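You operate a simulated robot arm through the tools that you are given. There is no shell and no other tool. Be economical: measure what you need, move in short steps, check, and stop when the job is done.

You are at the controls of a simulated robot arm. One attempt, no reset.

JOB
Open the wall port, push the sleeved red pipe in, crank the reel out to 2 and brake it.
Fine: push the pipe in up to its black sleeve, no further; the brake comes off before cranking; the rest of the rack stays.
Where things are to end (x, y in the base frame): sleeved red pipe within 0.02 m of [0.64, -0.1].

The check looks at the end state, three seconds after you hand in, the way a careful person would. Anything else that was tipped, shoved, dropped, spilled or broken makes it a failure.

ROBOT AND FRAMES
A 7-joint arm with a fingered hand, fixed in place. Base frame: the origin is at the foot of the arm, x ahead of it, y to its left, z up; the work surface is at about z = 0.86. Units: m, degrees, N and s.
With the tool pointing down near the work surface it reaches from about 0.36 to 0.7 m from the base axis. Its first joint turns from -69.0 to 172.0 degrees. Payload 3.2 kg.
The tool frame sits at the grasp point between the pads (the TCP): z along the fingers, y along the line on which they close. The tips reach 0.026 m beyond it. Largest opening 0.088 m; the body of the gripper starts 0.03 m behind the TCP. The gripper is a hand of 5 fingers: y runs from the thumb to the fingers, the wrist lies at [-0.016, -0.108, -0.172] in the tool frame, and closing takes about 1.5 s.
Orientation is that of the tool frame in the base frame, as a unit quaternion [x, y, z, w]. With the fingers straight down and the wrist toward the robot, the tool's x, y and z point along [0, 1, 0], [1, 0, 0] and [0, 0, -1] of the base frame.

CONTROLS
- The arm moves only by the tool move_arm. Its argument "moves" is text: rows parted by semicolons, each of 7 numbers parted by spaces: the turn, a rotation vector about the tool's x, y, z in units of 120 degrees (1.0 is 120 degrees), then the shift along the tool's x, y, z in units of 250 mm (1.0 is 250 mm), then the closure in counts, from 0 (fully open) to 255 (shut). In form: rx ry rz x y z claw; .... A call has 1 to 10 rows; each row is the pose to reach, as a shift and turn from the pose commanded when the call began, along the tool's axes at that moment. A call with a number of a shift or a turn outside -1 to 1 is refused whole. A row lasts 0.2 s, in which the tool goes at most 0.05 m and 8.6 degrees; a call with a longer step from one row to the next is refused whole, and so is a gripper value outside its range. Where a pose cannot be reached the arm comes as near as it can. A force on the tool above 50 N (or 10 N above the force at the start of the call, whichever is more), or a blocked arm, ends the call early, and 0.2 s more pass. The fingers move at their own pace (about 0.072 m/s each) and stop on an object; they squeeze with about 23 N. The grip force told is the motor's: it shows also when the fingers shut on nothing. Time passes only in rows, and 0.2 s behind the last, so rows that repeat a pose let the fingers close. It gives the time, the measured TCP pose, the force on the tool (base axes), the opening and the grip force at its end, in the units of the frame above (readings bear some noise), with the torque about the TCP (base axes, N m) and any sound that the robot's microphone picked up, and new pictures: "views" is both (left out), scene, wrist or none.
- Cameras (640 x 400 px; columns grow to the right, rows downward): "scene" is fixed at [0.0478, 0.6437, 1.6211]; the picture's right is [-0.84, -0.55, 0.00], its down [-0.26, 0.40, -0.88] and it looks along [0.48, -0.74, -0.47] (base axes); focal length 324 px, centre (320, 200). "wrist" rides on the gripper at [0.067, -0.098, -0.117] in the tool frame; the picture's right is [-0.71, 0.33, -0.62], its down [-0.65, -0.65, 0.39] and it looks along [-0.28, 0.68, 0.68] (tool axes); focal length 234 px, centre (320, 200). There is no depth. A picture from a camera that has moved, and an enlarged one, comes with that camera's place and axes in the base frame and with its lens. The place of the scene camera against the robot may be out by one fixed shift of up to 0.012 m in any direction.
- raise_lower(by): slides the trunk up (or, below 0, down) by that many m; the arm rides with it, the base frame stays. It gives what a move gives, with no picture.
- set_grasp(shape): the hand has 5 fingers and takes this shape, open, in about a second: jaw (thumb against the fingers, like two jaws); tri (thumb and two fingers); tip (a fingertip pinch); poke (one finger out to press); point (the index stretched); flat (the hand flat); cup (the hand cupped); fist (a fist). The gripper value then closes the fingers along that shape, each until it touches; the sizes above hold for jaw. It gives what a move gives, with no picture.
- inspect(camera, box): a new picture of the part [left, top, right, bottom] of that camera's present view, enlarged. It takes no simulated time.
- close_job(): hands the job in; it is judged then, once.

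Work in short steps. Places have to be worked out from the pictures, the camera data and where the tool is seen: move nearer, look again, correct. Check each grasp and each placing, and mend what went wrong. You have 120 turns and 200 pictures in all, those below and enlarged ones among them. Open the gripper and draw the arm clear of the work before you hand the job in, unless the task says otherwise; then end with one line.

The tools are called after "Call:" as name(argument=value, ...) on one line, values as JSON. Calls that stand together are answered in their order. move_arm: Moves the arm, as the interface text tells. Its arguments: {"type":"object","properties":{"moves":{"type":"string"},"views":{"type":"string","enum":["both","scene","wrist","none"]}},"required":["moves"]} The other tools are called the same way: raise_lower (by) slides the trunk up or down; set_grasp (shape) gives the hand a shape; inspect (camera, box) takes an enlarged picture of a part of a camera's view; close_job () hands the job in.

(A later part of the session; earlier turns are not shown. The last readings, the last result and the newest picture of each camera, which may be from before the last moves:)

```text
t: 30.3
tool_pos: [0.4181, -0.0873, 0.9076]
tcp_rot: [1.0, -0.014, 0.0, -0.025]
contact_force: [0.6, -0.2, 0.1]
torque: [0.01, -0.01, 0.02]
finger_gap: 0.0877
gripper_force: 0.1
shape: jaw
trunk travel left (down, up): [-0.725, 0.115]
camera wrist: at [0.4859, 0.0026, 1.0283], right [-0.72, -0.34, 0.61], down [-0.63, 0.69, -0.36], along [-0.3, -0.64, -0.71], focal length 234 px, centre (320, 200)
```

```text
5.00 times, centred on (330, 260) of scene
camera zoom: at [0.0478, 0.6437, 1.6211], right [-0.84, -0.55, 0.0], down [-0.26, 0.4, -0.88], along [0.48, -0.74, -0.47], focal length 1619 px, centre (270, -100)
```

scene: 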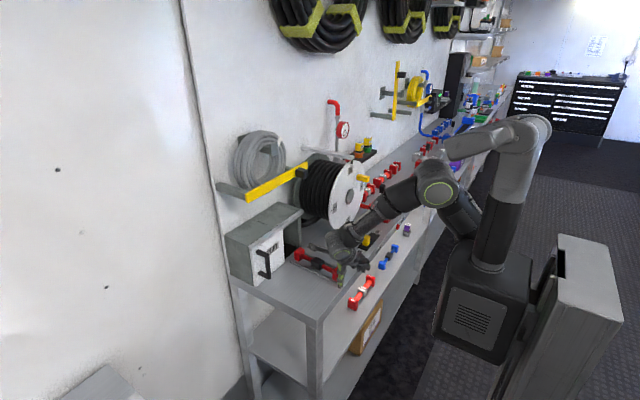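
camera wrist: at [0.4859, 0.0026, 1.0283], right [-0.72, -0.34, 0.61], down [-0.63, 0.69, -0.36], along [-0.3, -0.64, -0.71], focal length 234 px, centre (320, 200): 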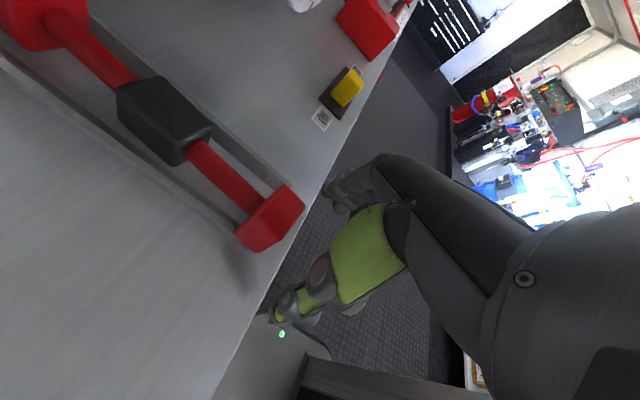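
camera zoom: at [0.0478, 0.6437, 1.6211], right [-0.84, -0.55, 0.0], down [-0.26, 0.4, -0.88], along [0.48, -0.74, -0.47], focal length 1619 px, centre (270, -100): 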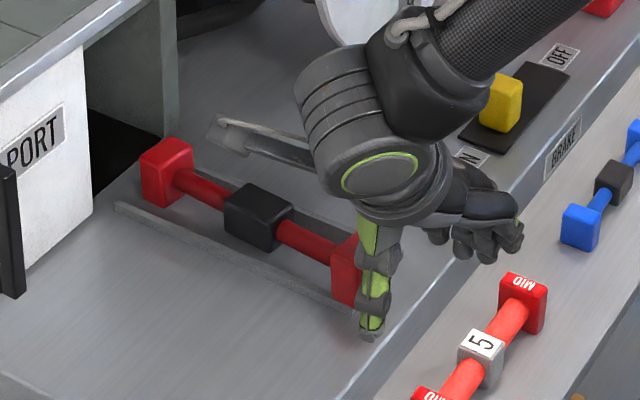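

The thumb is level with the TCP in x (about 0.42), and the block is at x about 0.458. I'll move forward 0.04 m to straddle it.

Call:
move_arm(moves="0 0 0 0.06 -0.01 -0.01 0;0 0 0 0.12 -0.01 -0.01 0;0 0 0 0.16 -0.01 -0.01 0;0 0 0 0.16 -0.01 0.01 0;0 0 0 0.16 -0.01 0.02 0")

Call:
inspect(camera="scene", box=[280, 220, 380, 300])

```text
t: 31.5
tool_pos: [0.4601, -0.0893, 0.9086]
tcp_rot: [0.999, -0.018, 0.005, -0.032]
contact_force: [0.4, -0.3, 0.3]
torque: [0.02, 0.0, 0.02]
finger_gap: 0.0877
gripper_force: 0.1
shape: jaw
trunk travel left (down, up): [-0.725, 0.115]
camera wrist: at [0.5285, -0.0003, 1.0304], right [-0.72, -0.34, 0.6], down [-0.62, 0.7, -0.35], along [-0.3, -0.63, -0.72], focal length 234 px, centre (320, 200)
```

scene: 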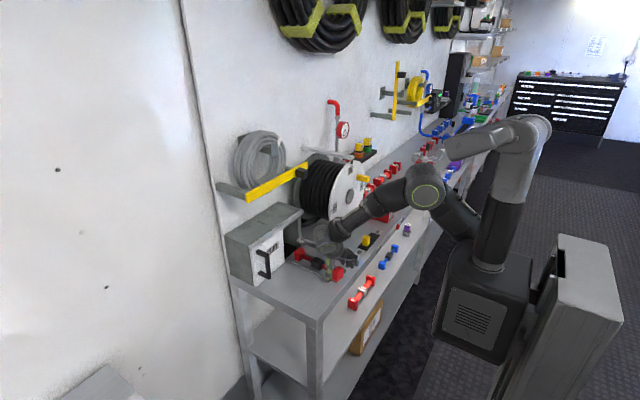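
wrist: 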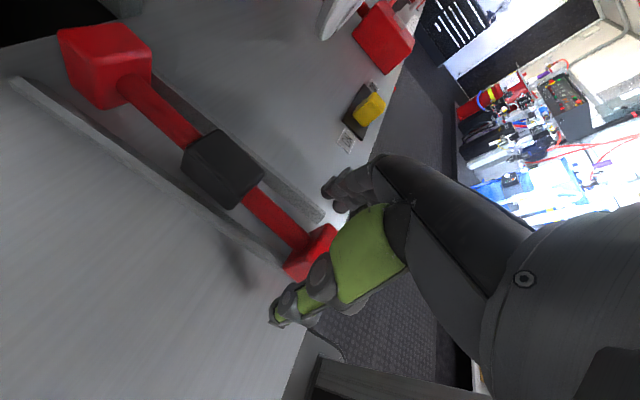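

```text
5.00 times, centred on (330, 260) of scene
camera zoom: at [0.0478, 0.6437, 1.6211], right [-0.84, -0.55, 0.0], down [-0.26, 0.4, -0.88], along [0.48, -0.74, -0.47], focal length 1619 px, centre (270, -100)
```

zoom: 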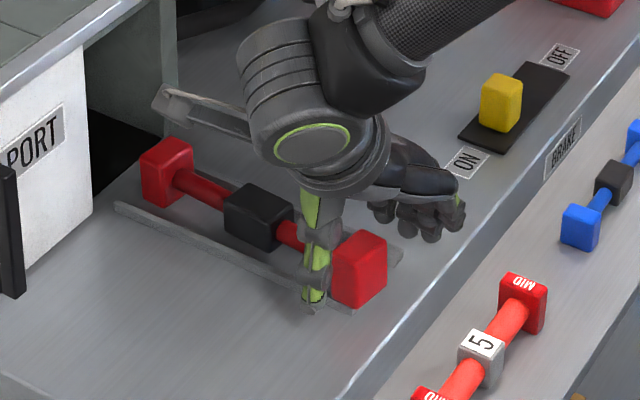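

The thumb is about 0.01 m ahead of the block centre. I'll shift back 0.01 m and close.

Call:
move_arm(moves="0 0 0 -0.035 0 0.015 0;0 0 0 -0.035 0 0.03 80;0 0 0 -0.035 0 0.03 160;0 0 0 -0.035 0 0.03 255;0 0 0 -0.035 0 0.03 255;0 0 0 -0.035 0 0.03 255;0 0 0 -0.035 0 0.03 255")

Call:
inspect(camera="scene", box=[280, 220, 380, 300])

```text
t: 33.1
tool_pos: [0.4482, -0.09, 0.8938]
tcp_rot: [0.999, -0.021, -0.003, -0.03]
contact_force: [-0.2, 0.5, 3.4]
torque: [0.14, -0.06, 0.0]
finger_gap: 0.032
gripper_force: 22.4
shape: jaw
trunk travel left (down, up): [-0.725, 0.115]
camera wrist: at [0.5191, -0.0019, 1.016], right [-0.72, -0.34, 0.61], down [-0.62, 0.7, -0.34], along [-0.31, -0.63, -0.72], focal length 234 px, centre (320, 200)
```

scene: 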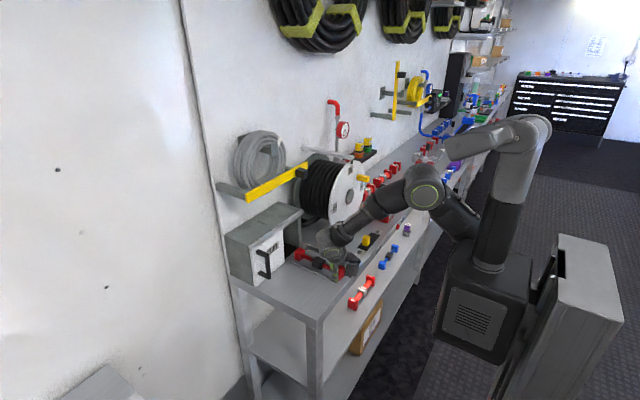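
wrist: 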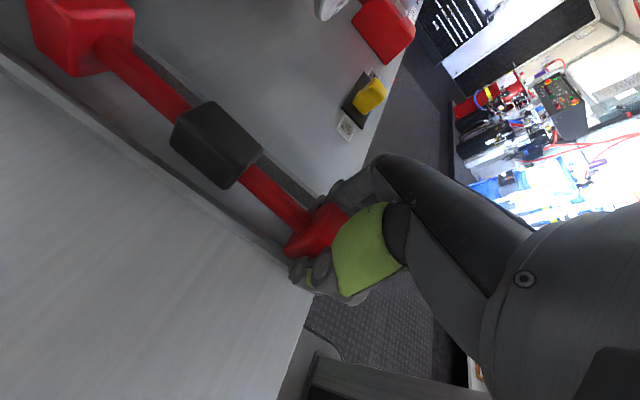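

```text
5.00 times, centred on (330, 260) of scene
camera zoom: at [0.0478, 0.6437, 1.6211], right [-0.84, -0.55, 0.0], down [-0.26, 0.4, -0.88], along [0.48, -0.74, -0.47], focal length 1619 px, centre (270, -100)
```

zoom: 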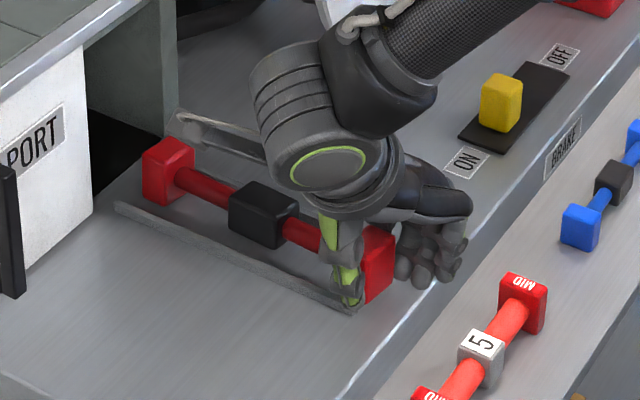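

The block is gripped (gap 0.032) and the pipe is straight again. I'll slide it 0.08 m in +x.

Call:
move_arm(moves="0 0 0 0.02 0.01 -0.012 255;0 0 0 0.08 0.01 -0.012 255;0 0 0 0.14 0.01 -0.012 255;0 0 0 0.20 0.015 -0.012 255;0 0 0 0.26 0.015 -0.012 255;0 0 0 0.32 0.015 -0.012 255;0 0 0 0.32 0.015 -0.012 255")

Call:
inspect(camera="scene", box=[260, 200, 380, 290])

```text
t: 34.7
tool_pos: [0.5252, -0.0931, 0.8944]
tcp_rot: [1.0, -0.006, -0.002, -0.004]
contact_force: [0.8, 2.9, 9.4]
torque: [0.3, 0.0, 0.02]
finger_gap: 0.0319
gripper_force: 23.2
shape: jaw
trunk travel left (down, up): [-0.725, 0.115]
camera wrist: at [0.5937, 0.0025, 1.012], right [-0.71, -0.33, 0.62], down [-0.64, 0.67, -0.38], along [-0.29, -0.67, -0.68], focal length 234 px, centre (320, 200)
```

scene: 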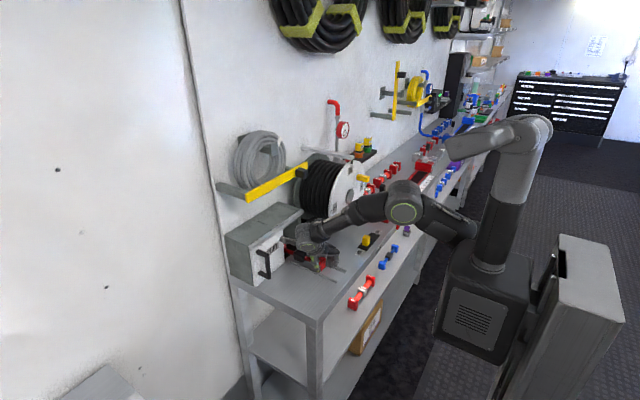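
wrist: 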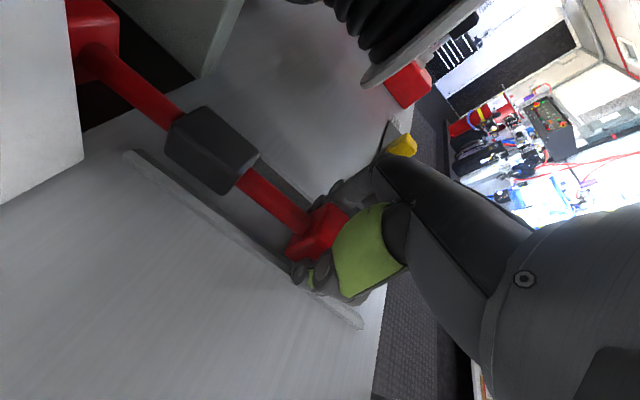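

```text
4.44 times, centred on (320, 245) of scene
camera zoom: at [0.0478, 0.6437, 1.6211], right [-0.84, -0.55, 0.0], down [-0.26, 0.4, -0.88], along [0.48, -0.74, -0.47], focal length 1439 px, centre (320, 0)
```

zoom: 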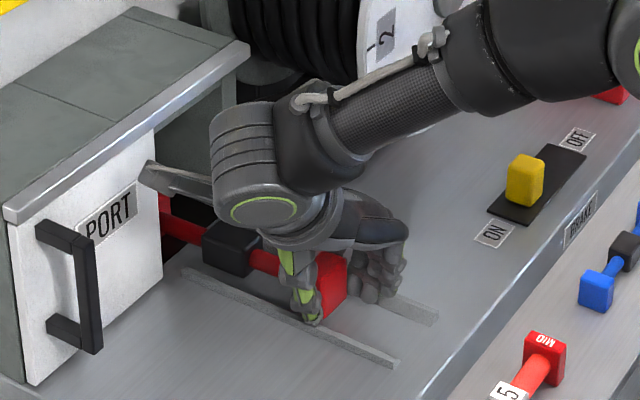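

The sleeve is at x about 0.618 and the pipe's far end is inside the port. I'll do the last 0.02 m in small steps, watching the force.

Call:
move_arm(moves="0 0 0 0.02 0.005 0 255;0 0 0 0.04 0.005 0 255;0 0 0 0.06 0.01 0 255;0 0 0 0.075 0.01 0 255;0 0 0 0.075 0.01 0 255")

Call:
inspect(camera="wrist", box=[0, 0, 320, 300])

Call:
inspect(camera="scene", box=[270, 200, 360, 270])

```text
t: 35.9
tool_pos: [0.5421, -0.0925, 0.8938]
tcp_rot: [1.0, 0.0, -0.002, 0.002]
contact_force: [-5.1, 5.5, 11.3]
torque: [0.44, 0.19, 0.03]
finger_gap: 0.0305
gripper_force: 22.7
shape: jaw
trunk travel left (down, up): [-0.725, 0.115]
camera wrist: at [0.6087, 0.0059, 1.0098], right [-0.71, -0.33, 0.63], down [-0.65, 0.65, -0.39], along [-0.28, -0.68, -0.67], focal length 234 px, centre (320, 200)
```

scene: 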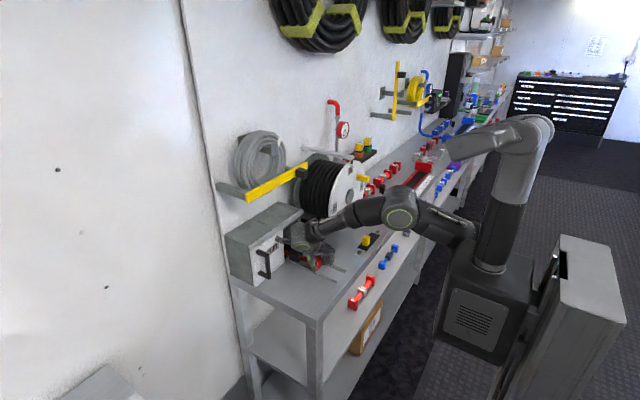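
wrist: 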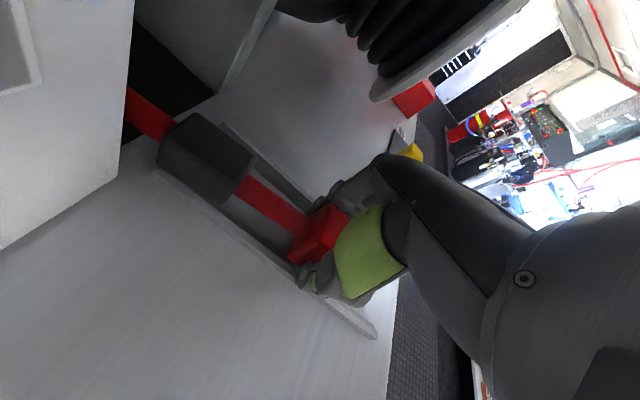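

```text
1.33 times, centred on (160, 150) of wrist
camera zoom: at [0.6087, 0.0059, 1.0098], right [-0.71, -0.33, 0.63], down [-0.65, 0.65, -0.39], along [-0.28, -0.68, -0.67], focal length 312 px, centre (533, 267)
```

zoom: 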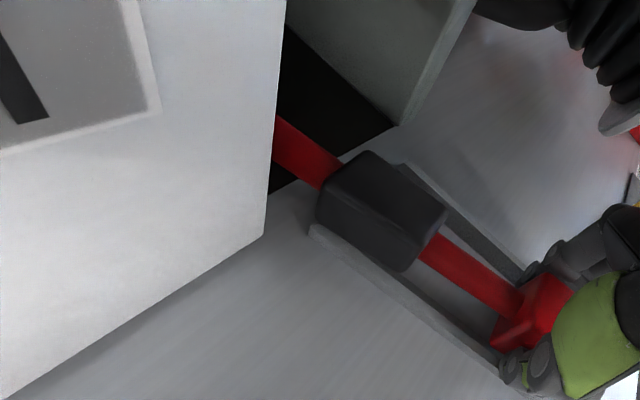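

```text
5.71 times, centred on (315, 235) of scene
camera zoom: at [0.0478, 0.6437, 1.6211], right [-0.84, -0.55, 0.0], down [-0.26, 0.4, -0.88], along [0.48, -0.74, -0.47], focal length 1851 px, centre (349, 0)
```

zoom: 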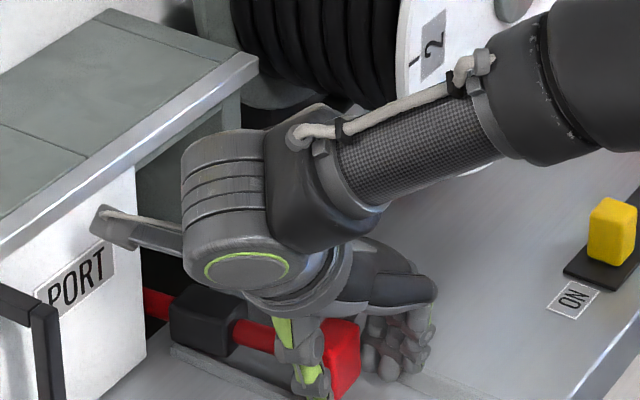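

The sleeve is about 0.01 m short of the port edge, at x about 0.634. One more small nudge.

Call:
move_arm(moves="0 0 0 0.015 0 0 255;0 0 0 0.03 0 0 255;0 0 0 0.035 0 0 255")

Call:
inspect(camera="wrist", box=[80, 40, 360, 280])

```text
t: 36.7
tool_pos: [0.5517, -0.091, 0.8937]
tcp_rot: [1.0, 0.002, -0.002, 0.004]
contact_force: [-4.4, -0.5, 10.7]
torque: [0.23, 0.18, 0.03]
finger_gap: 0.0305
gripper_force: 23.0
shape: jaw
trunk travel left (down, up): [-0.725, 0.115]
camera wrist: at [0.6169, 0.0071, 1.0096], right [-0.7, -0.33, 0.63], down [-0.65, 0.65, -0.39], along [-0.28, -0.69, -0.67], focal length 234 px, centre (320, 200)
```

scene: 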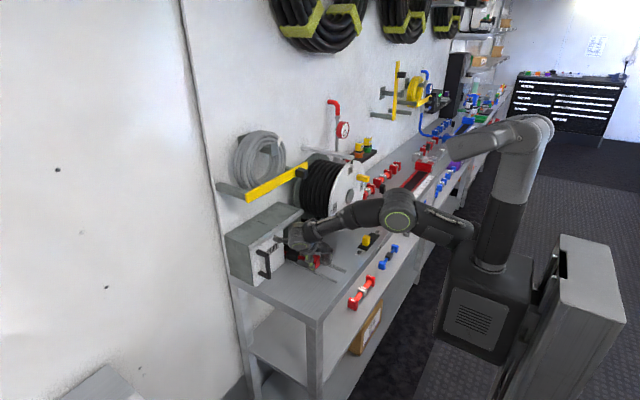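
wrist: 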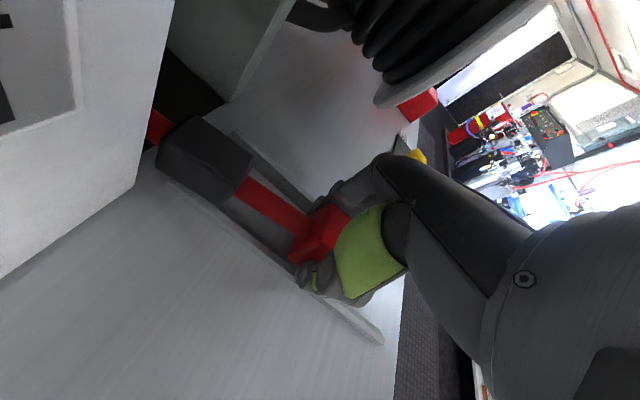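

```text
1.67 times, centred on (220, 160) of wrist
camera zoom: at [0.6169, 0.0071, 1.0096], right [-0.7, -0.33, 0.63], down [-0.65, 0.65, -0.39], along [-0.28, -0.69, -0.67], focal length 390 px, centre (487, 267)
```

zoom: 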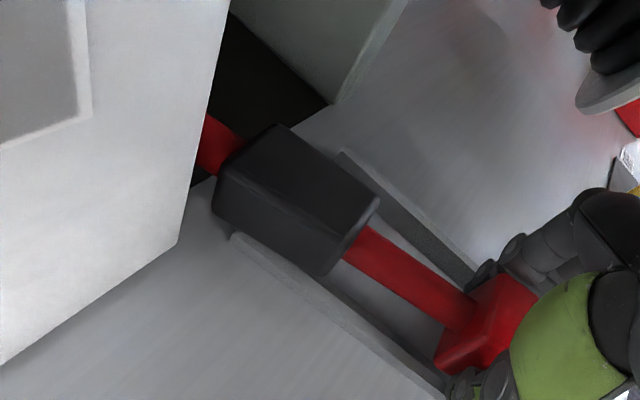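

The sleeve front is at the port edge and the centre is at about 0.643. I'll release here and lift straight up.

Call:
move_arm(moves="0 0 0 -0.01 0 0 180;0 0 0 -0.01 0 0 90;0 0 0 -0.01 0 0 0;0 0 0 -0.01 0 0 0;0 0 0 -0.01 0 0 0;0 0 0 -0.01 0 0 0;0 0 0 -0.01 0 -0.12 0;0 0 0 -0.01 0 -0.28 0;0 0 0 -0.01 0 -0.44 0;0 0 0 -0.01 0 -0.6 0")

Call:
inspect(camera="scene", box=[250, 190, 370, 290])

Call:
inspect(camera="wrist", box=[80, 100, 340, 300])

```text
t: 39.1
tool_pos: [0.5474, -0.1063, 1.0092]
tcp_rot: [0.999, -0.016, -0.039, -0.009]
contact_force: [0.2, -0.9, 0.0]
torque: [-0.02, 0.02, -0.03]
finger_gap: 0.0876
gripper_force: 0.1
shape: jaw
trunk travel left (down, up): [-0.725, 0.115]
stopped in row 10: the arm was blocked; the commanded pose is now the measured one
camera wrist: at [0.6251, -0.0136, 1.1226], right [-0.67, -0.32, 0.67], down [-0.66, 0.68, -0.33], along [-0.35, -0.66, -0.67], focal length 234 px, centre (320, 200)
```

scene: 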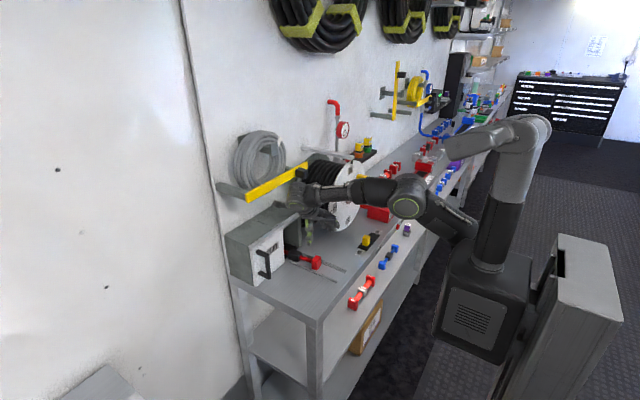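
wrist: 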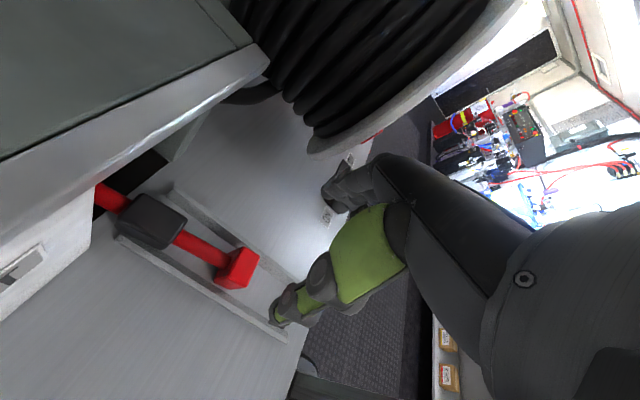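

```text
4.00 times, centred on (310, 240) of scene
camera zoom: at [0.0478, 0.6437, 1.6211], right [-0.84, -0.55, 0.0], down [-0.26, 0.4, -0.88], along [0.48, -0.74, -0.47], focal length 1296 px, centre (360, 40)
```

zoom: 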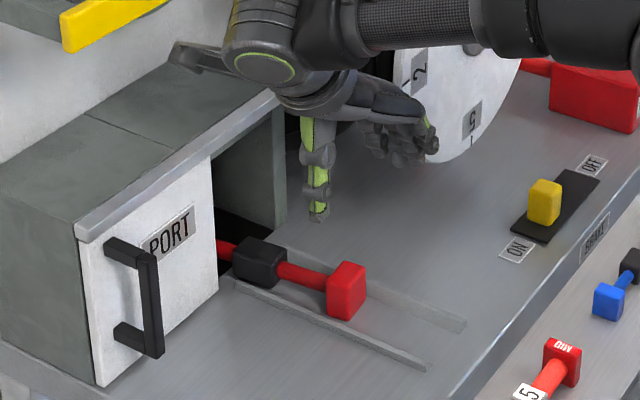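

```text
2.00 times, centred on (210, 200) of wrist
camera zoom: at [0.6251, -0.0136, 1.1226], right [-0.67, -0.32, 0.67], down [-0.66, 0.68, -0.33], along [-0.35, -0.66, -0.67], focal length 468 px, centre (540, 200)
```

zoom: 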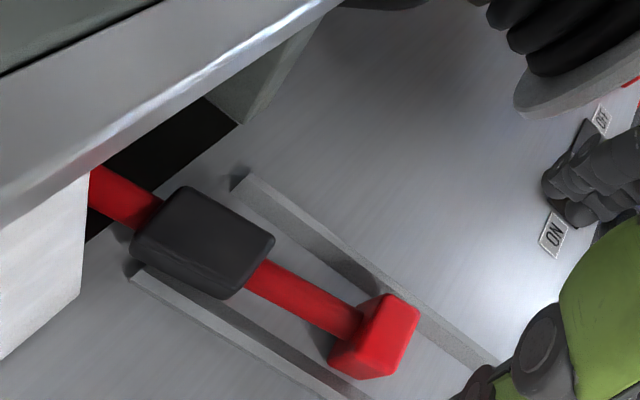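

The pipe rests with its centre at about (0.640, -0.092) and its sleeve at the port mouth. The arm caught lightly on something while rising, so I'll draw it back toward -x.

Call:
move_arm(moves="0 0 0 -0.1 0 0 0;0 0 0 -0.2 0 0 0;0 0 0 -0.3 0 0 0;0 0 0 -0.4 0 0 0;0 0 0 -0.4 0 -0.1 0")

Call:
inspect(camera="scene", box=[220, 130, 400, 290])

```text
t: 39.7
tool_pos: [0.4771, -0.1168, 0.923]
tcp_rot: [0.989, -0.032, -0.146, -0.018]
contact_force: [0.5, -0.4, 0.2]
torque: [-0.03, -0.02, -0.01]
finger_gap: 0.0878
gripper_force: 0.1
shape: jaw
trunk travel left (down, up): [-0.725, 0.115]
stopped in row 2: the arm was blocked; the commanded pose is now the measured one
camera wrist: at [0.5804, -0.0279, 1.0179], right [-0.52, -0.32, 0.79], down [-0.69, 0.71, -0.17], along [-0.51, -0.63, -0.59], focal length 234 px, centre (320, 200)
```

scene: 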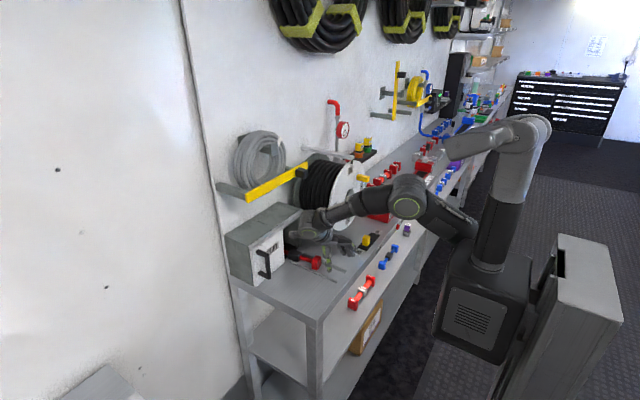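
wrist: 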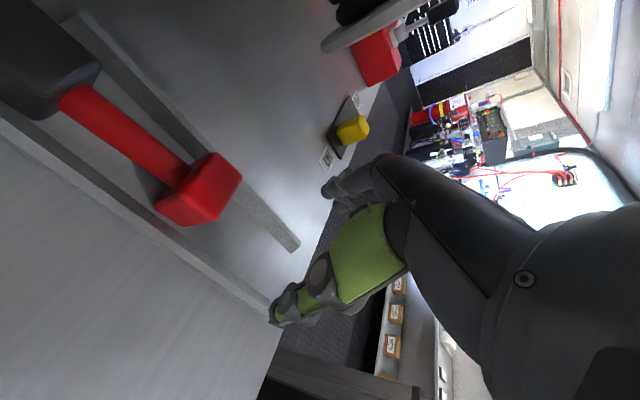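

```text
2.50 times, centred on (310, 210) of scene
camera zoom: at [0.0478, 0.6437, 1.6211], right [-0.84, -0.55, 0.0], down [-0.26, 0.4, -0.88], along [0.48, -0.74, -0.47], focal length 810 px, centre (345, 175)
```

zoom: 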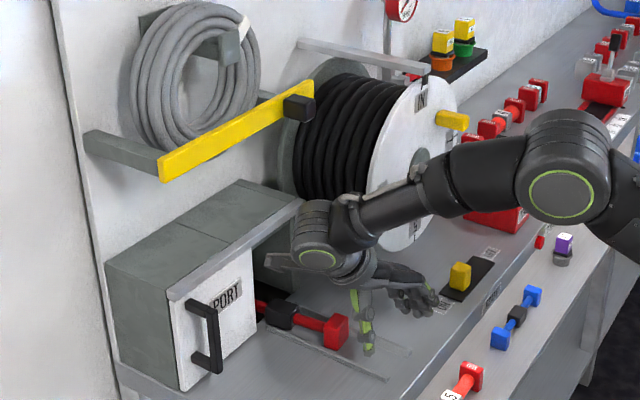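

The arm pitched and dipped oddly, probably at a joint limit, but there is no contact force. I'll raise the trunk to get clear before reconfiguring.

Call:
raise_lower(by=0.11)

Call:
move_arm(moves="0 0 0 0 0 -0.06 0;0 0 0 0 0 -0.12 0")

Call:
inspect(camera="scene", box=[220, 130, 400, 290])

```text
t: 41.1
tool_pos: [0.4778, -0.1156, 1.0337]
tcp_rot: [0.989, -0.031, -0.145, -0.018]
contact_force: [-0.8, 0.3, -0.1]
torque: [-0.03, -0.02, -0.03]
finger_gap: 0.0881
gripper_force: 0.1
shape: jaw
trunk travel left (down, up): [-0.835, 0.005]
```

```text
t: 41.7
tool_pos: [0.4861, -0.1219, 1.064]
tcp_rot: [0.988, -0.039, -0.144, -0.034]
contact_force: [0.6, 0.1, -0.2]
torque: [0.01, 0.0, 0.03]
finger_gap: 0.0878
gripper_force: 0.0
shape: jaw
trunk travel left (down, up): [-0.835, 0.005]
camera wrist: at [0.5916, -0.0396, 1.1617], right [-0.53, -0.33, 0.78], down [-0.67, 0.73, -0.15], along [-0.52, -0.6, -0.61], focal length 234 px, centre (320, 200)
```

scene: 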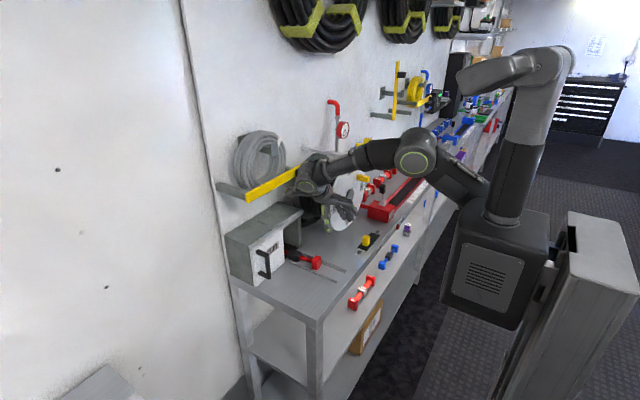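
wrist: 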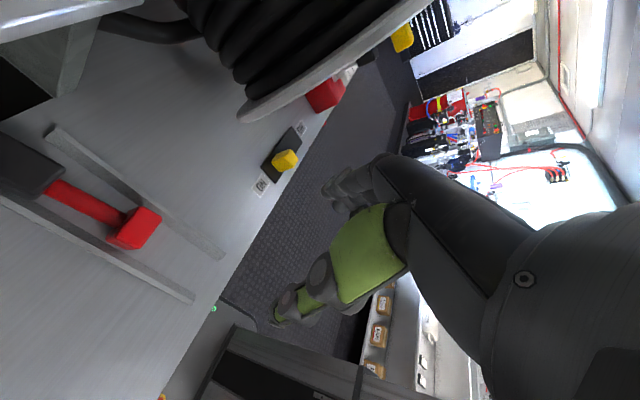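

```text
2.50 times, centred on (310, 210) of scene
camera zoom: at [0.0478, 0.6437, 1.6211], right [-0.84, -0.55, 0.0], down [-0.26, 0.4, -0.88], along [0.48, -0.74, -0.47], focal length 810 px, centre (345, 175)
```

zoom: 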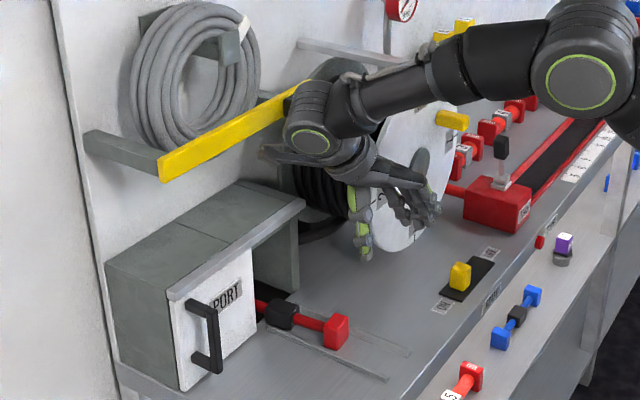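

The pipe has not moved. The brake knob is near (0.463, -0.307). I'll straighten the hand and move over toward it.

Call:
move_arm(moves="-0.011 0.046 -0.012 0.007 0.1 -0.008 0;-0.022 0.092 -0.025 0.014 0.2 -0.016 0;-0.0325 0.138 -0.037 0.02 0.3 -0.025 0;-0.0325 0.138 -0.037 0.027 0.4 -0.031 0")

```text
t: 42.4
tool_pos: [0.4566, -0.1863, 0.9972]
tcp_rot: [0.993, -0.015, -0.115, -0.009]
contact_force: [0.3, -0.9, -0.5]
torque: [0.01, -0.02, 0.0]
finger_gap: 0.0879
gripper_force: 0.0
shape: jaw
trunk travel left (down, up): [-0.835, 0.005]
stopped in row 3: the arm was blocked; the commanded pose is now the measured one
camera wrist: at [0.5504, -0.093, 1.0957], right [-0.56, -0.32, 0.77], down [-0.7, 0.68, -0.22], along [-0.45, -0.66, -0.61], focal length 234 px, centre (320, 200)
```

scene: 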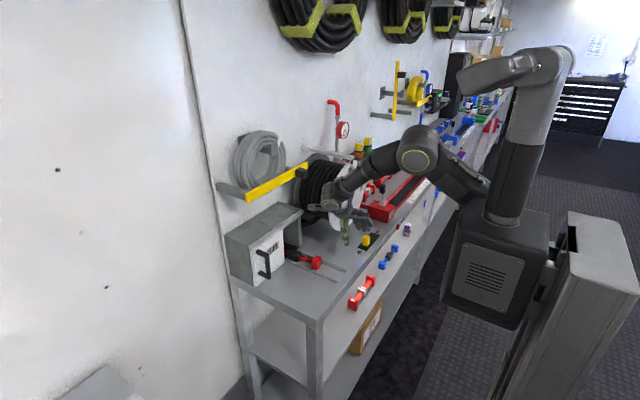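
wrist: 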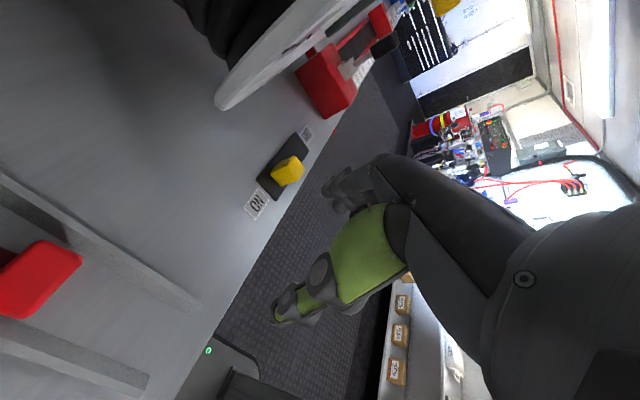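

The arm binds in this orientation at negative y. I'll yaw the hand back toward its starting orientation (wrist toward the robot) while rising.

Call:
move_arm(moves="0 0 -0.06 0 0 -0.06 0;0 0 -0.12 0 0 -0.12 0;0 0 -0.18 0 0 -0.18 0;0 0 -0.24 0 0 -0.24 0", views="scene")

```text
t: 43.4
tool_pos: [0.4708, -0.1838, 1.0564]
tcp_rot: [0.965, 0.237, -0.109, -0.034]
contact_force: [-0.1, -0.2, 0.0]
torque: [0.02, -0.02, -0.03]
finger_gap: 0.0879
gripper_force: 0.0
shape: jaw
trunk travel left (down, up): [-0.835, 0.005]
```

scene: 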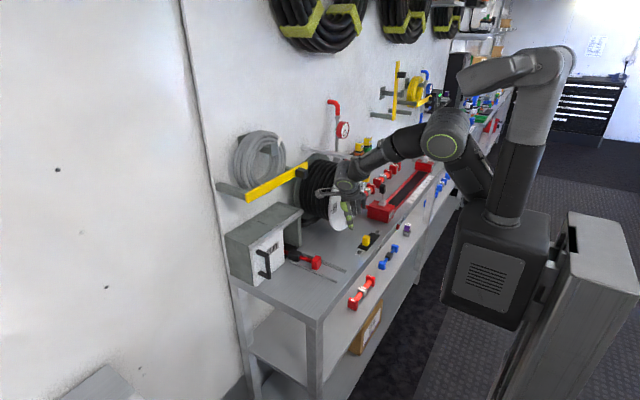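

That works. I'll continue the turn to the straight-down starting orientation.

Call:
move_arm(moves="-0.0128 0.0066 -0.065 0 0 -0.03 0;-0.0255 0.0133 -0.13 0 0 -0.06 0;-0.038 0.02 -0.194 0 0 -0.09 0;-0.051 0.0265 -0.259 0 0 -0.12 0;-0.064 0.033 -0.324 0 0 -0.15 0;-0.0765 0.04 -0.389 0 0 -0.15 0;-0.089 0.046 -0.453 0 0 -0.15 0;-0.102 0.053 -0.518 0 0 -0.15 0")

```text
t: 45.2
tool_pos: [0.4792, -0.1868, 1.0918]
tcp_rot: [0.709, 0.706, 0.0, 0.001]
contact_force: [-0.3, 0.5, -1.0]
torque: [0.01, 0.0, 0.0]
finger_gap: 0.0879
gripper_force: 0.1
shape: jaw
trunk travel left (down, up): [-0.835, 0.005]
camera wrist: at [0.3813, -0.1198, 1.2084], right [0.33, -0.71, 0.62], down [-0.66, -0.65, -0.39], along [0.68, -0.28, -0.68], focal length 234 px, centre (320, 200)
```

scene: 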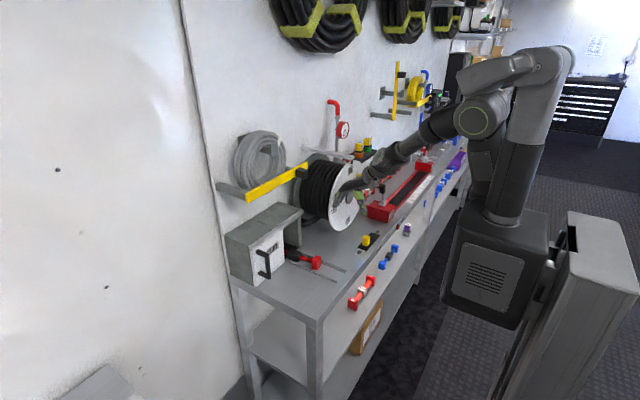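
wrist: 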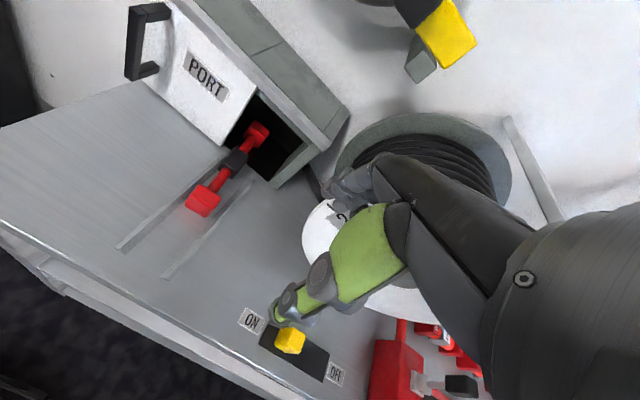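

The starting orientation is restored. From this view the knob is at about (0.457, -0.306), with a travel of about 0.068 m toward OFF at y about -0.374. I'll hover above it.

Call:
move_arm(moves="0 0 0 -0.12 -0.025 0 0;0 0 0 -0.24 -0.05 0.05 0;0 0 0 -0.36 -0.075 0.15 0;0 0 0 -0.48 -0.09 0.25 0;0 0 0 -0.48 -0.09 0.4 0")

Call:
inspect(camera="scene", box=[310, 170, 410, 270])

```text
t: 46.4
tool_pos: [0.4574, -0.3059, 0.9921]
tcp_rot: [0.708, 0.706, -0.001, 0.0]
contact_force: [0.3, -1.3, 0.4]
torque: [-0.01, 0.04, 0.0]
finger_gap: 0.0882
gripper_force: 0.1
shape: jaw
trunk travel left (down, up): [-0.835, 0.005]
camera wrist: at [0.3597, -0.2392, 1.1079], right [0.33, -0.71, 0.62], down [-0.66, -0.65, -0.39], along [0.68, -0.28, -0.68], focal length 234 px, centre (320, 200)
```

scene: 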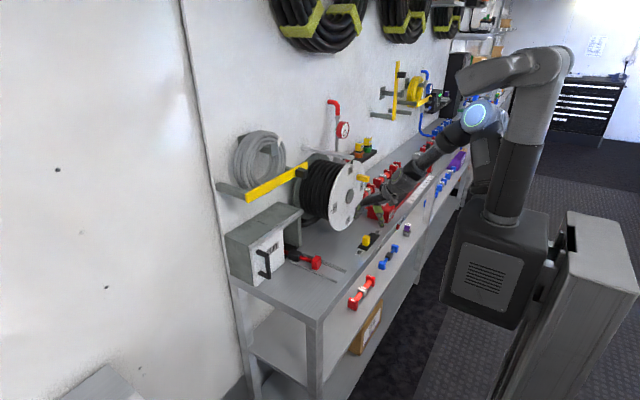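
wrist: 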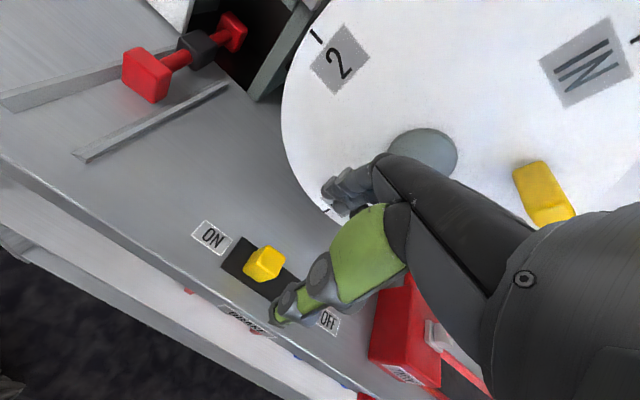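

```text
4.00 times, centred on (360, 220) of scene
camera zoom: at [0.0478, 0.6437, 1.6211], right [-0.84, -0.55, 0.0], down [-0.26, 0.4, -0.88], along [0.48, -0.74, -0.47], focal length 1296 px, centre (160, 120)
```

zoom: 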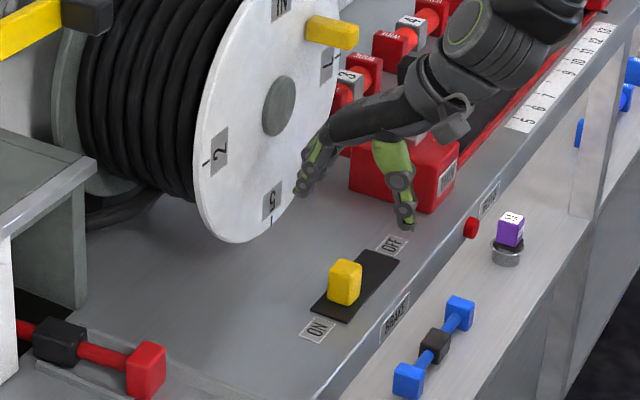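

The knob is at (0.458, -0.306), right under the TCP. I'll descend and grip it along x.

Call:
move_arm(moves="0 0 0 0 0 0.1 0;0 0 0 0 0 0.2 0;0 0 0 0 0 0.3 0;0 0 0 0 0 0.37 0;0 0 0 0 0 0.37 80;0 0 0 0 0 0.37 160;0 0 0 0 0 0.37 255;0 0 0 0 0 0.37 255;0 0 0 0 0 0.37 255;0 0 0 0 0 0.37 255")

Call:
inspect(camera="scene", box=[310, 170, 410, 270])

```text
t: 48.6
tool_pos: [0.4562, -0.3059, 0.9]
tcp_rot: [0.708, 0.706, -0.001, 0.0]
contact_force: [-1.8, 0.3, -2.0]
torque: [0.02, 0.1, -0.04]
finger_gap: 0.023
gripper_force: 22.6
shape: jaw
trunk travel left (down, up): [-0.835, 0.005]
camera wrist: at [0.3582, -0.2387, 1.0166], right [0.33, -0.71, 0.62], down [-0.66, -0.65, -0.39], along [0.68, -0.28, -0.68], focal length 234 px, centre (320, 200)
```

scene: 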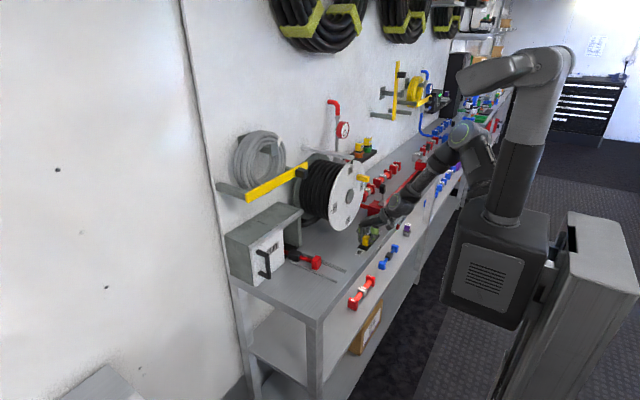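
wrist: 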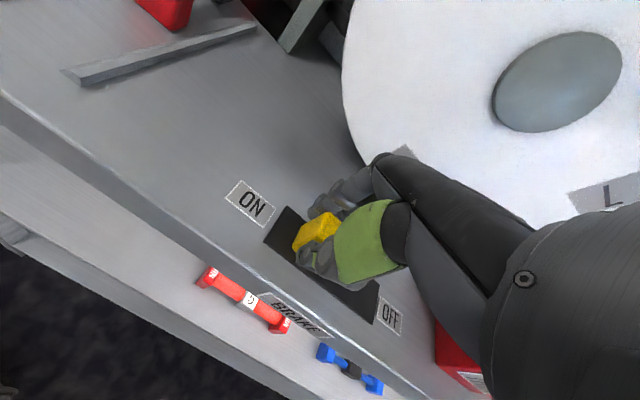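

```text
4.00 times, centred on (360, 220) of scene
camera zoom: at [0.0478, 0.6437, 1.6211], right [-0.84, -0.55, 0.0], down [-0.26, 0.4, -0.88], along [0.48, -0.74, -0.47], focal length 1296 px, centre (160, 120)
```

zoom: 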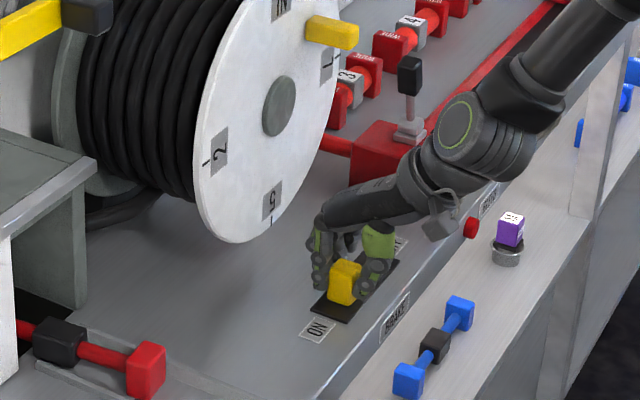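

The knob is gripped (gap 0.023). I'll slide it toward OFF (-y) until it stops.

Call:
move_arm(moves="0 0 0 -0.06 0 0 255;0 0 0 -0.12 0 0 255;0 0 0 -0.18 0 0 255;0 0 0 -0.23 0 0 255;0 0 0 -0.27 0 0 255;0 0 0 -0.30 0 0 255")

Call:
inspect(camera="scene", box=[310, 170, 410, 270])

```text
t: 50.0
tool_pos: [0.4555, -0.3745, 0.8999]
tcp_rot: [0.706, 0.708, -0.001, -0.002]
contact_force: [-1.0, 25.9, -3.9]
torque: [0.36, 0.13, 0.26]
finger_gap: 0.0227
gripper_force: 23.2
shape: jaw
trunk travel left (down, up): [-0.835, 0.005]
camera wrist: at [0.3582, -0.3071, 1.0175], right [0.34, -0.71, 0.62], down [-0.65, -0.65, -0.39], along [0.68, -0.28, -0.68], focal length 234 px, centre (320, 200)
```

scene: 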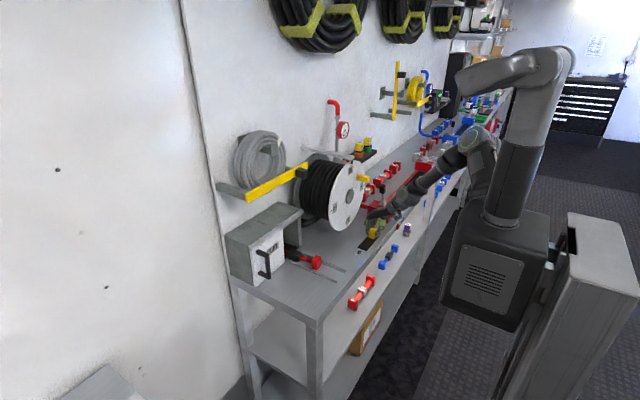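
wrist: 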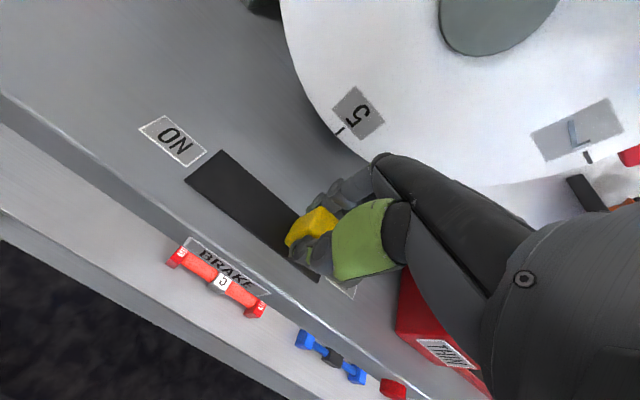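

```text
4.00 times, centred on (360, 220) of scene
camera zoom: at [0.0478, 0.6437, 1.6211], right [-0.84, -0.55, 0.0], down [-0.26, 0.4, -0.88], along [0.48, -0.74, -0.47], focal length 1296 px, centre (160, 120)
```

zoom: 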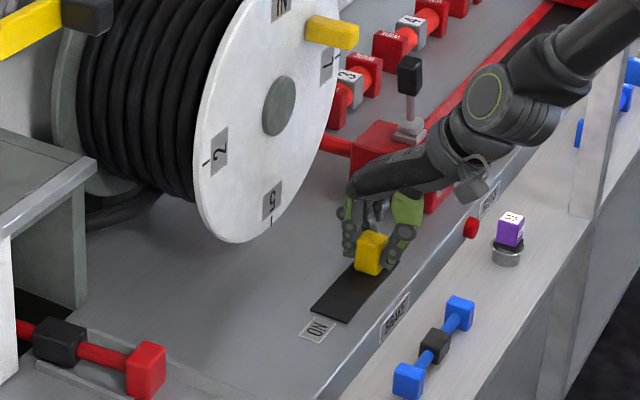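

The brake is at OFF, at its stop. I'll release and rise to look at the crank.

Call:
move_arm(moves="0 0 0 0.03 0 0 180;0 0 0 0.03 0 0 90;0 0 0 0.03 0 0 0;0 0 0 0.03 0 0 0;0 0 0 0.03 0 0 0;0 0 0 0.03 0 0 0;0 0 0 0.03 0 -0.15 0;0 0 0 0.03 0 -0.3 0;0 0 0 0.03 -0.1 -0.45 0;0 0 0 0.03 -0.2 -0.6 0")

Call:
inspect(camera="scene", box=[320, 150, 400, 260])

```text
t: 52.2
tool_pos: [0.4034, -0.3697, 1.0512]
tcp_rot: [0.707, 0.707, -0.001, 0.002]
contact_force: [-0.3, 1.0, 0.3]
torque: [-0.01, -0.01, -0.04]
finger_gap: 0.0878
gripper_force: 0.1
shape: jaw
out of reach, approached as far as the arm can: row 9
trunk travel left (down, up): [-0.835, 0.005]
camera wrist: at [0.3066, -0.3023, 1.1663], right [0.33, -0.7, 0.63], down [-0.65, -0.65, -0.39], along [0.68, -0.28, -0.68], focal length 234 px, centre (320, 200)
```

scene: 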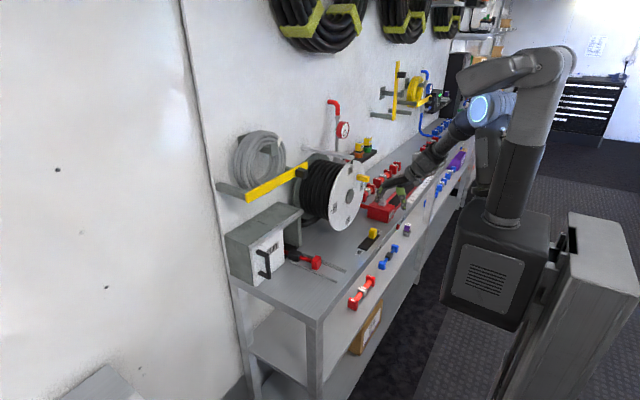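
wrist: 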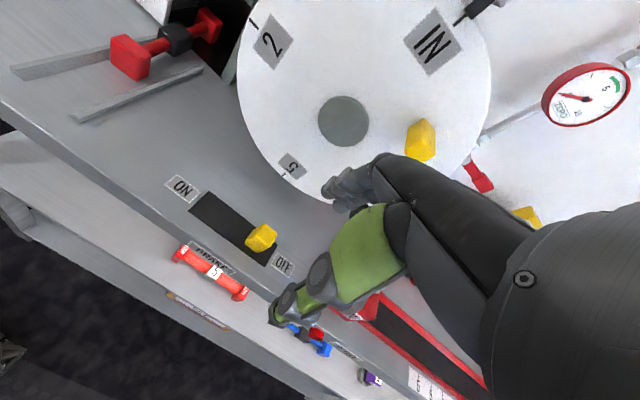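

```text
3.64 times, centred on (360, 205) of scene
camera zoom: at [0.0478, 0.6437, 1.6211], right [-0.84, -0.55, 0.0], down [-0.26, 0.4, -0.88], along [0.48, -0.74, -0.47], focal length 1178 px, centre (174, 182)
```

zoom: 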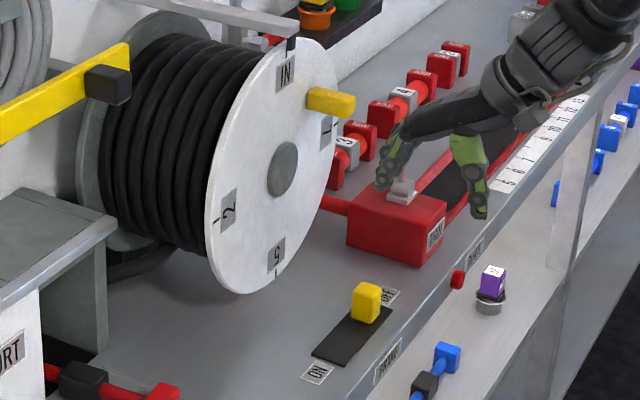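

I triangulate the reel hub at (0.56, -0.337, 1.034). I'll zoom in on the crank peg from the wrist camera to place it.

Call:
inspect(camera="wrist", box=[380, 90, 480, 190])

Call:
inspect(camera="scene", box=[345, 160, 425, 230])

```text
4.00 times, centred on (430, 140) of wrist
camera zoom: at [0.3066, -0.3023, 1.1663], right [0.33, -0.7, 0.63], down [-0.65, -0.65, -0.39], along [0.68, -0.28, -0.68], focal length 937 px, centre (-120, 440)
```

zoom: 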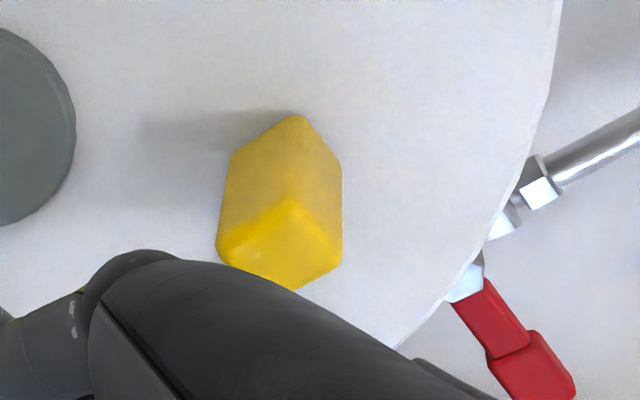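

```text
5.71 times, centred on (385, 195) of scene
camera zoom: at [0.0478, 0.6437, 1.6211], right [-0.84, -0.55, 0.0], down [-0.26, 0.4, -0.88], along [0.48, -0.74, -0.47], focal length 1851 px, centre (-51, 229)
```

zoom: 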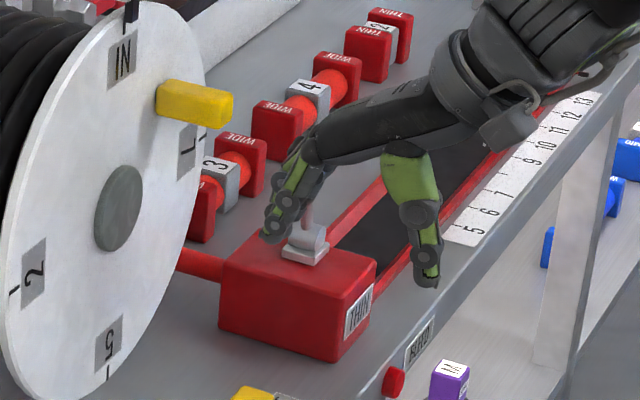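

The peg runs x 0.524–0.566 at (y -0.403, z 1.092), radius about 0.088 from the hub. A clockwise quarter turn takes it to about (y -0.395, z 0.968), so pressing down from above with one finger should do it. I'll rise and make the poke shape.

Call:
move_arm(moves="0 0 0 0.05 0.05 -0.15 0;0 0 0 0.1 0.1 -0.3 0;0 0 0 0.15 0.1 -0.45 0;0 0 0 0.15 0.1 -0.55 0", views="none")

Call:
set_grasp(shape="poke")

Call:
move_arm(moves="0 0 0 0 0 0 0")

Call:
inspect(camera="scene", box=[320, 110, 440, 220])

```text
t: 53.2
tool_pos: [0.4306, -0.3335, 1.1869]
tcp_rot: [0.708, 0.706, 0.0, -0.001]
contact_force: [0.1, -0.4, -0.7]
torque: [0.02, 0.0, 0.0]
finger_gap: 0.0879
gripper_force: 0.2
shape: jaw
trunk travel left (down, up): [-0.835, 0.005]
```

```text
t: 54.1
tool_pos: [0.431, -0.335, 1.1878]
tcp_rot: [0.708, 0.706, 0.0, 0.0]
contact_force: [-0.8, 0.3, 0.4]
torque: [0.0, 0.01, -0.01]
finger_gap: 0.0
gripper_force: 0.0
shape: poke
trunk travel left (down, up): [-0.835, 0.005]
```

```text
t: 54.5
tool_pos: [0.4301, -0.3354, 1.1858]
tcp_rot: [0.709, 0.706, -0.001, 0.0]
contact_force: [0.7, -0.4, -0.5]
torque: [-0.02, 0.04, 0.0]
finger_gap: 0.0
gripper_force: 0.1
shape: poke
trunk travel left (down, up): [-0.835, 0.005]
camera wrist: at [0.3333, -0.2674, 1.3036], right [0.33, -0.71, 0.62], down [-0.66, -0.65, -0.39], along [0.68, -0.28, -0.68], focal length 234 px, centre (320, 200)
```

scene: 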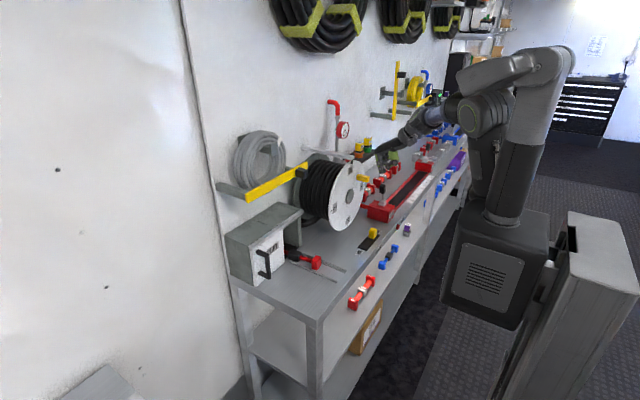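
wrist: 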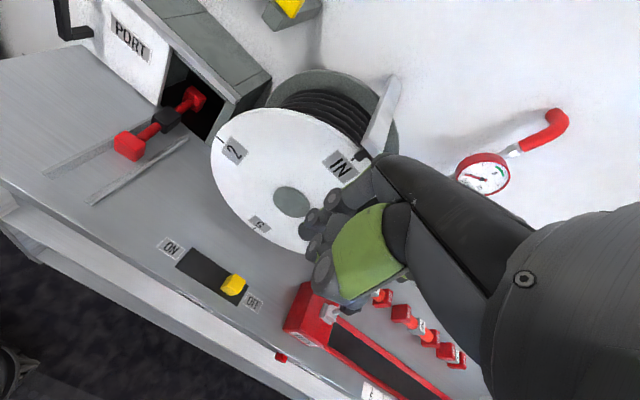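

```text
3.64 times, centred on (380, 165) of scene
camera zoom: at [0.0478, 0.6437, 1.6211], right [-0.84, -0.55, 0.0], down [-0.26, 0.4, -0.88], along [0.48, -0.74, -0.47], focal length 1178 px, centre (102, 327)
```

zoom: 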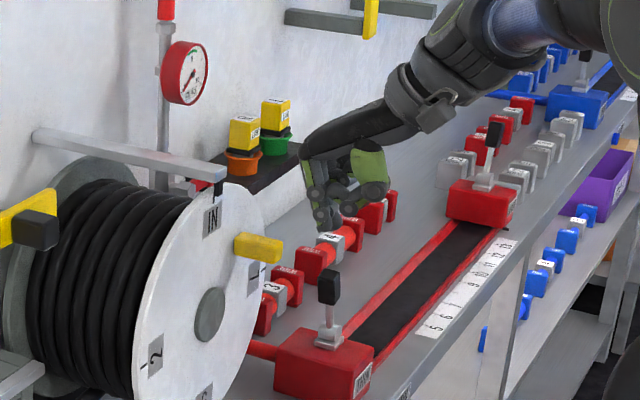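

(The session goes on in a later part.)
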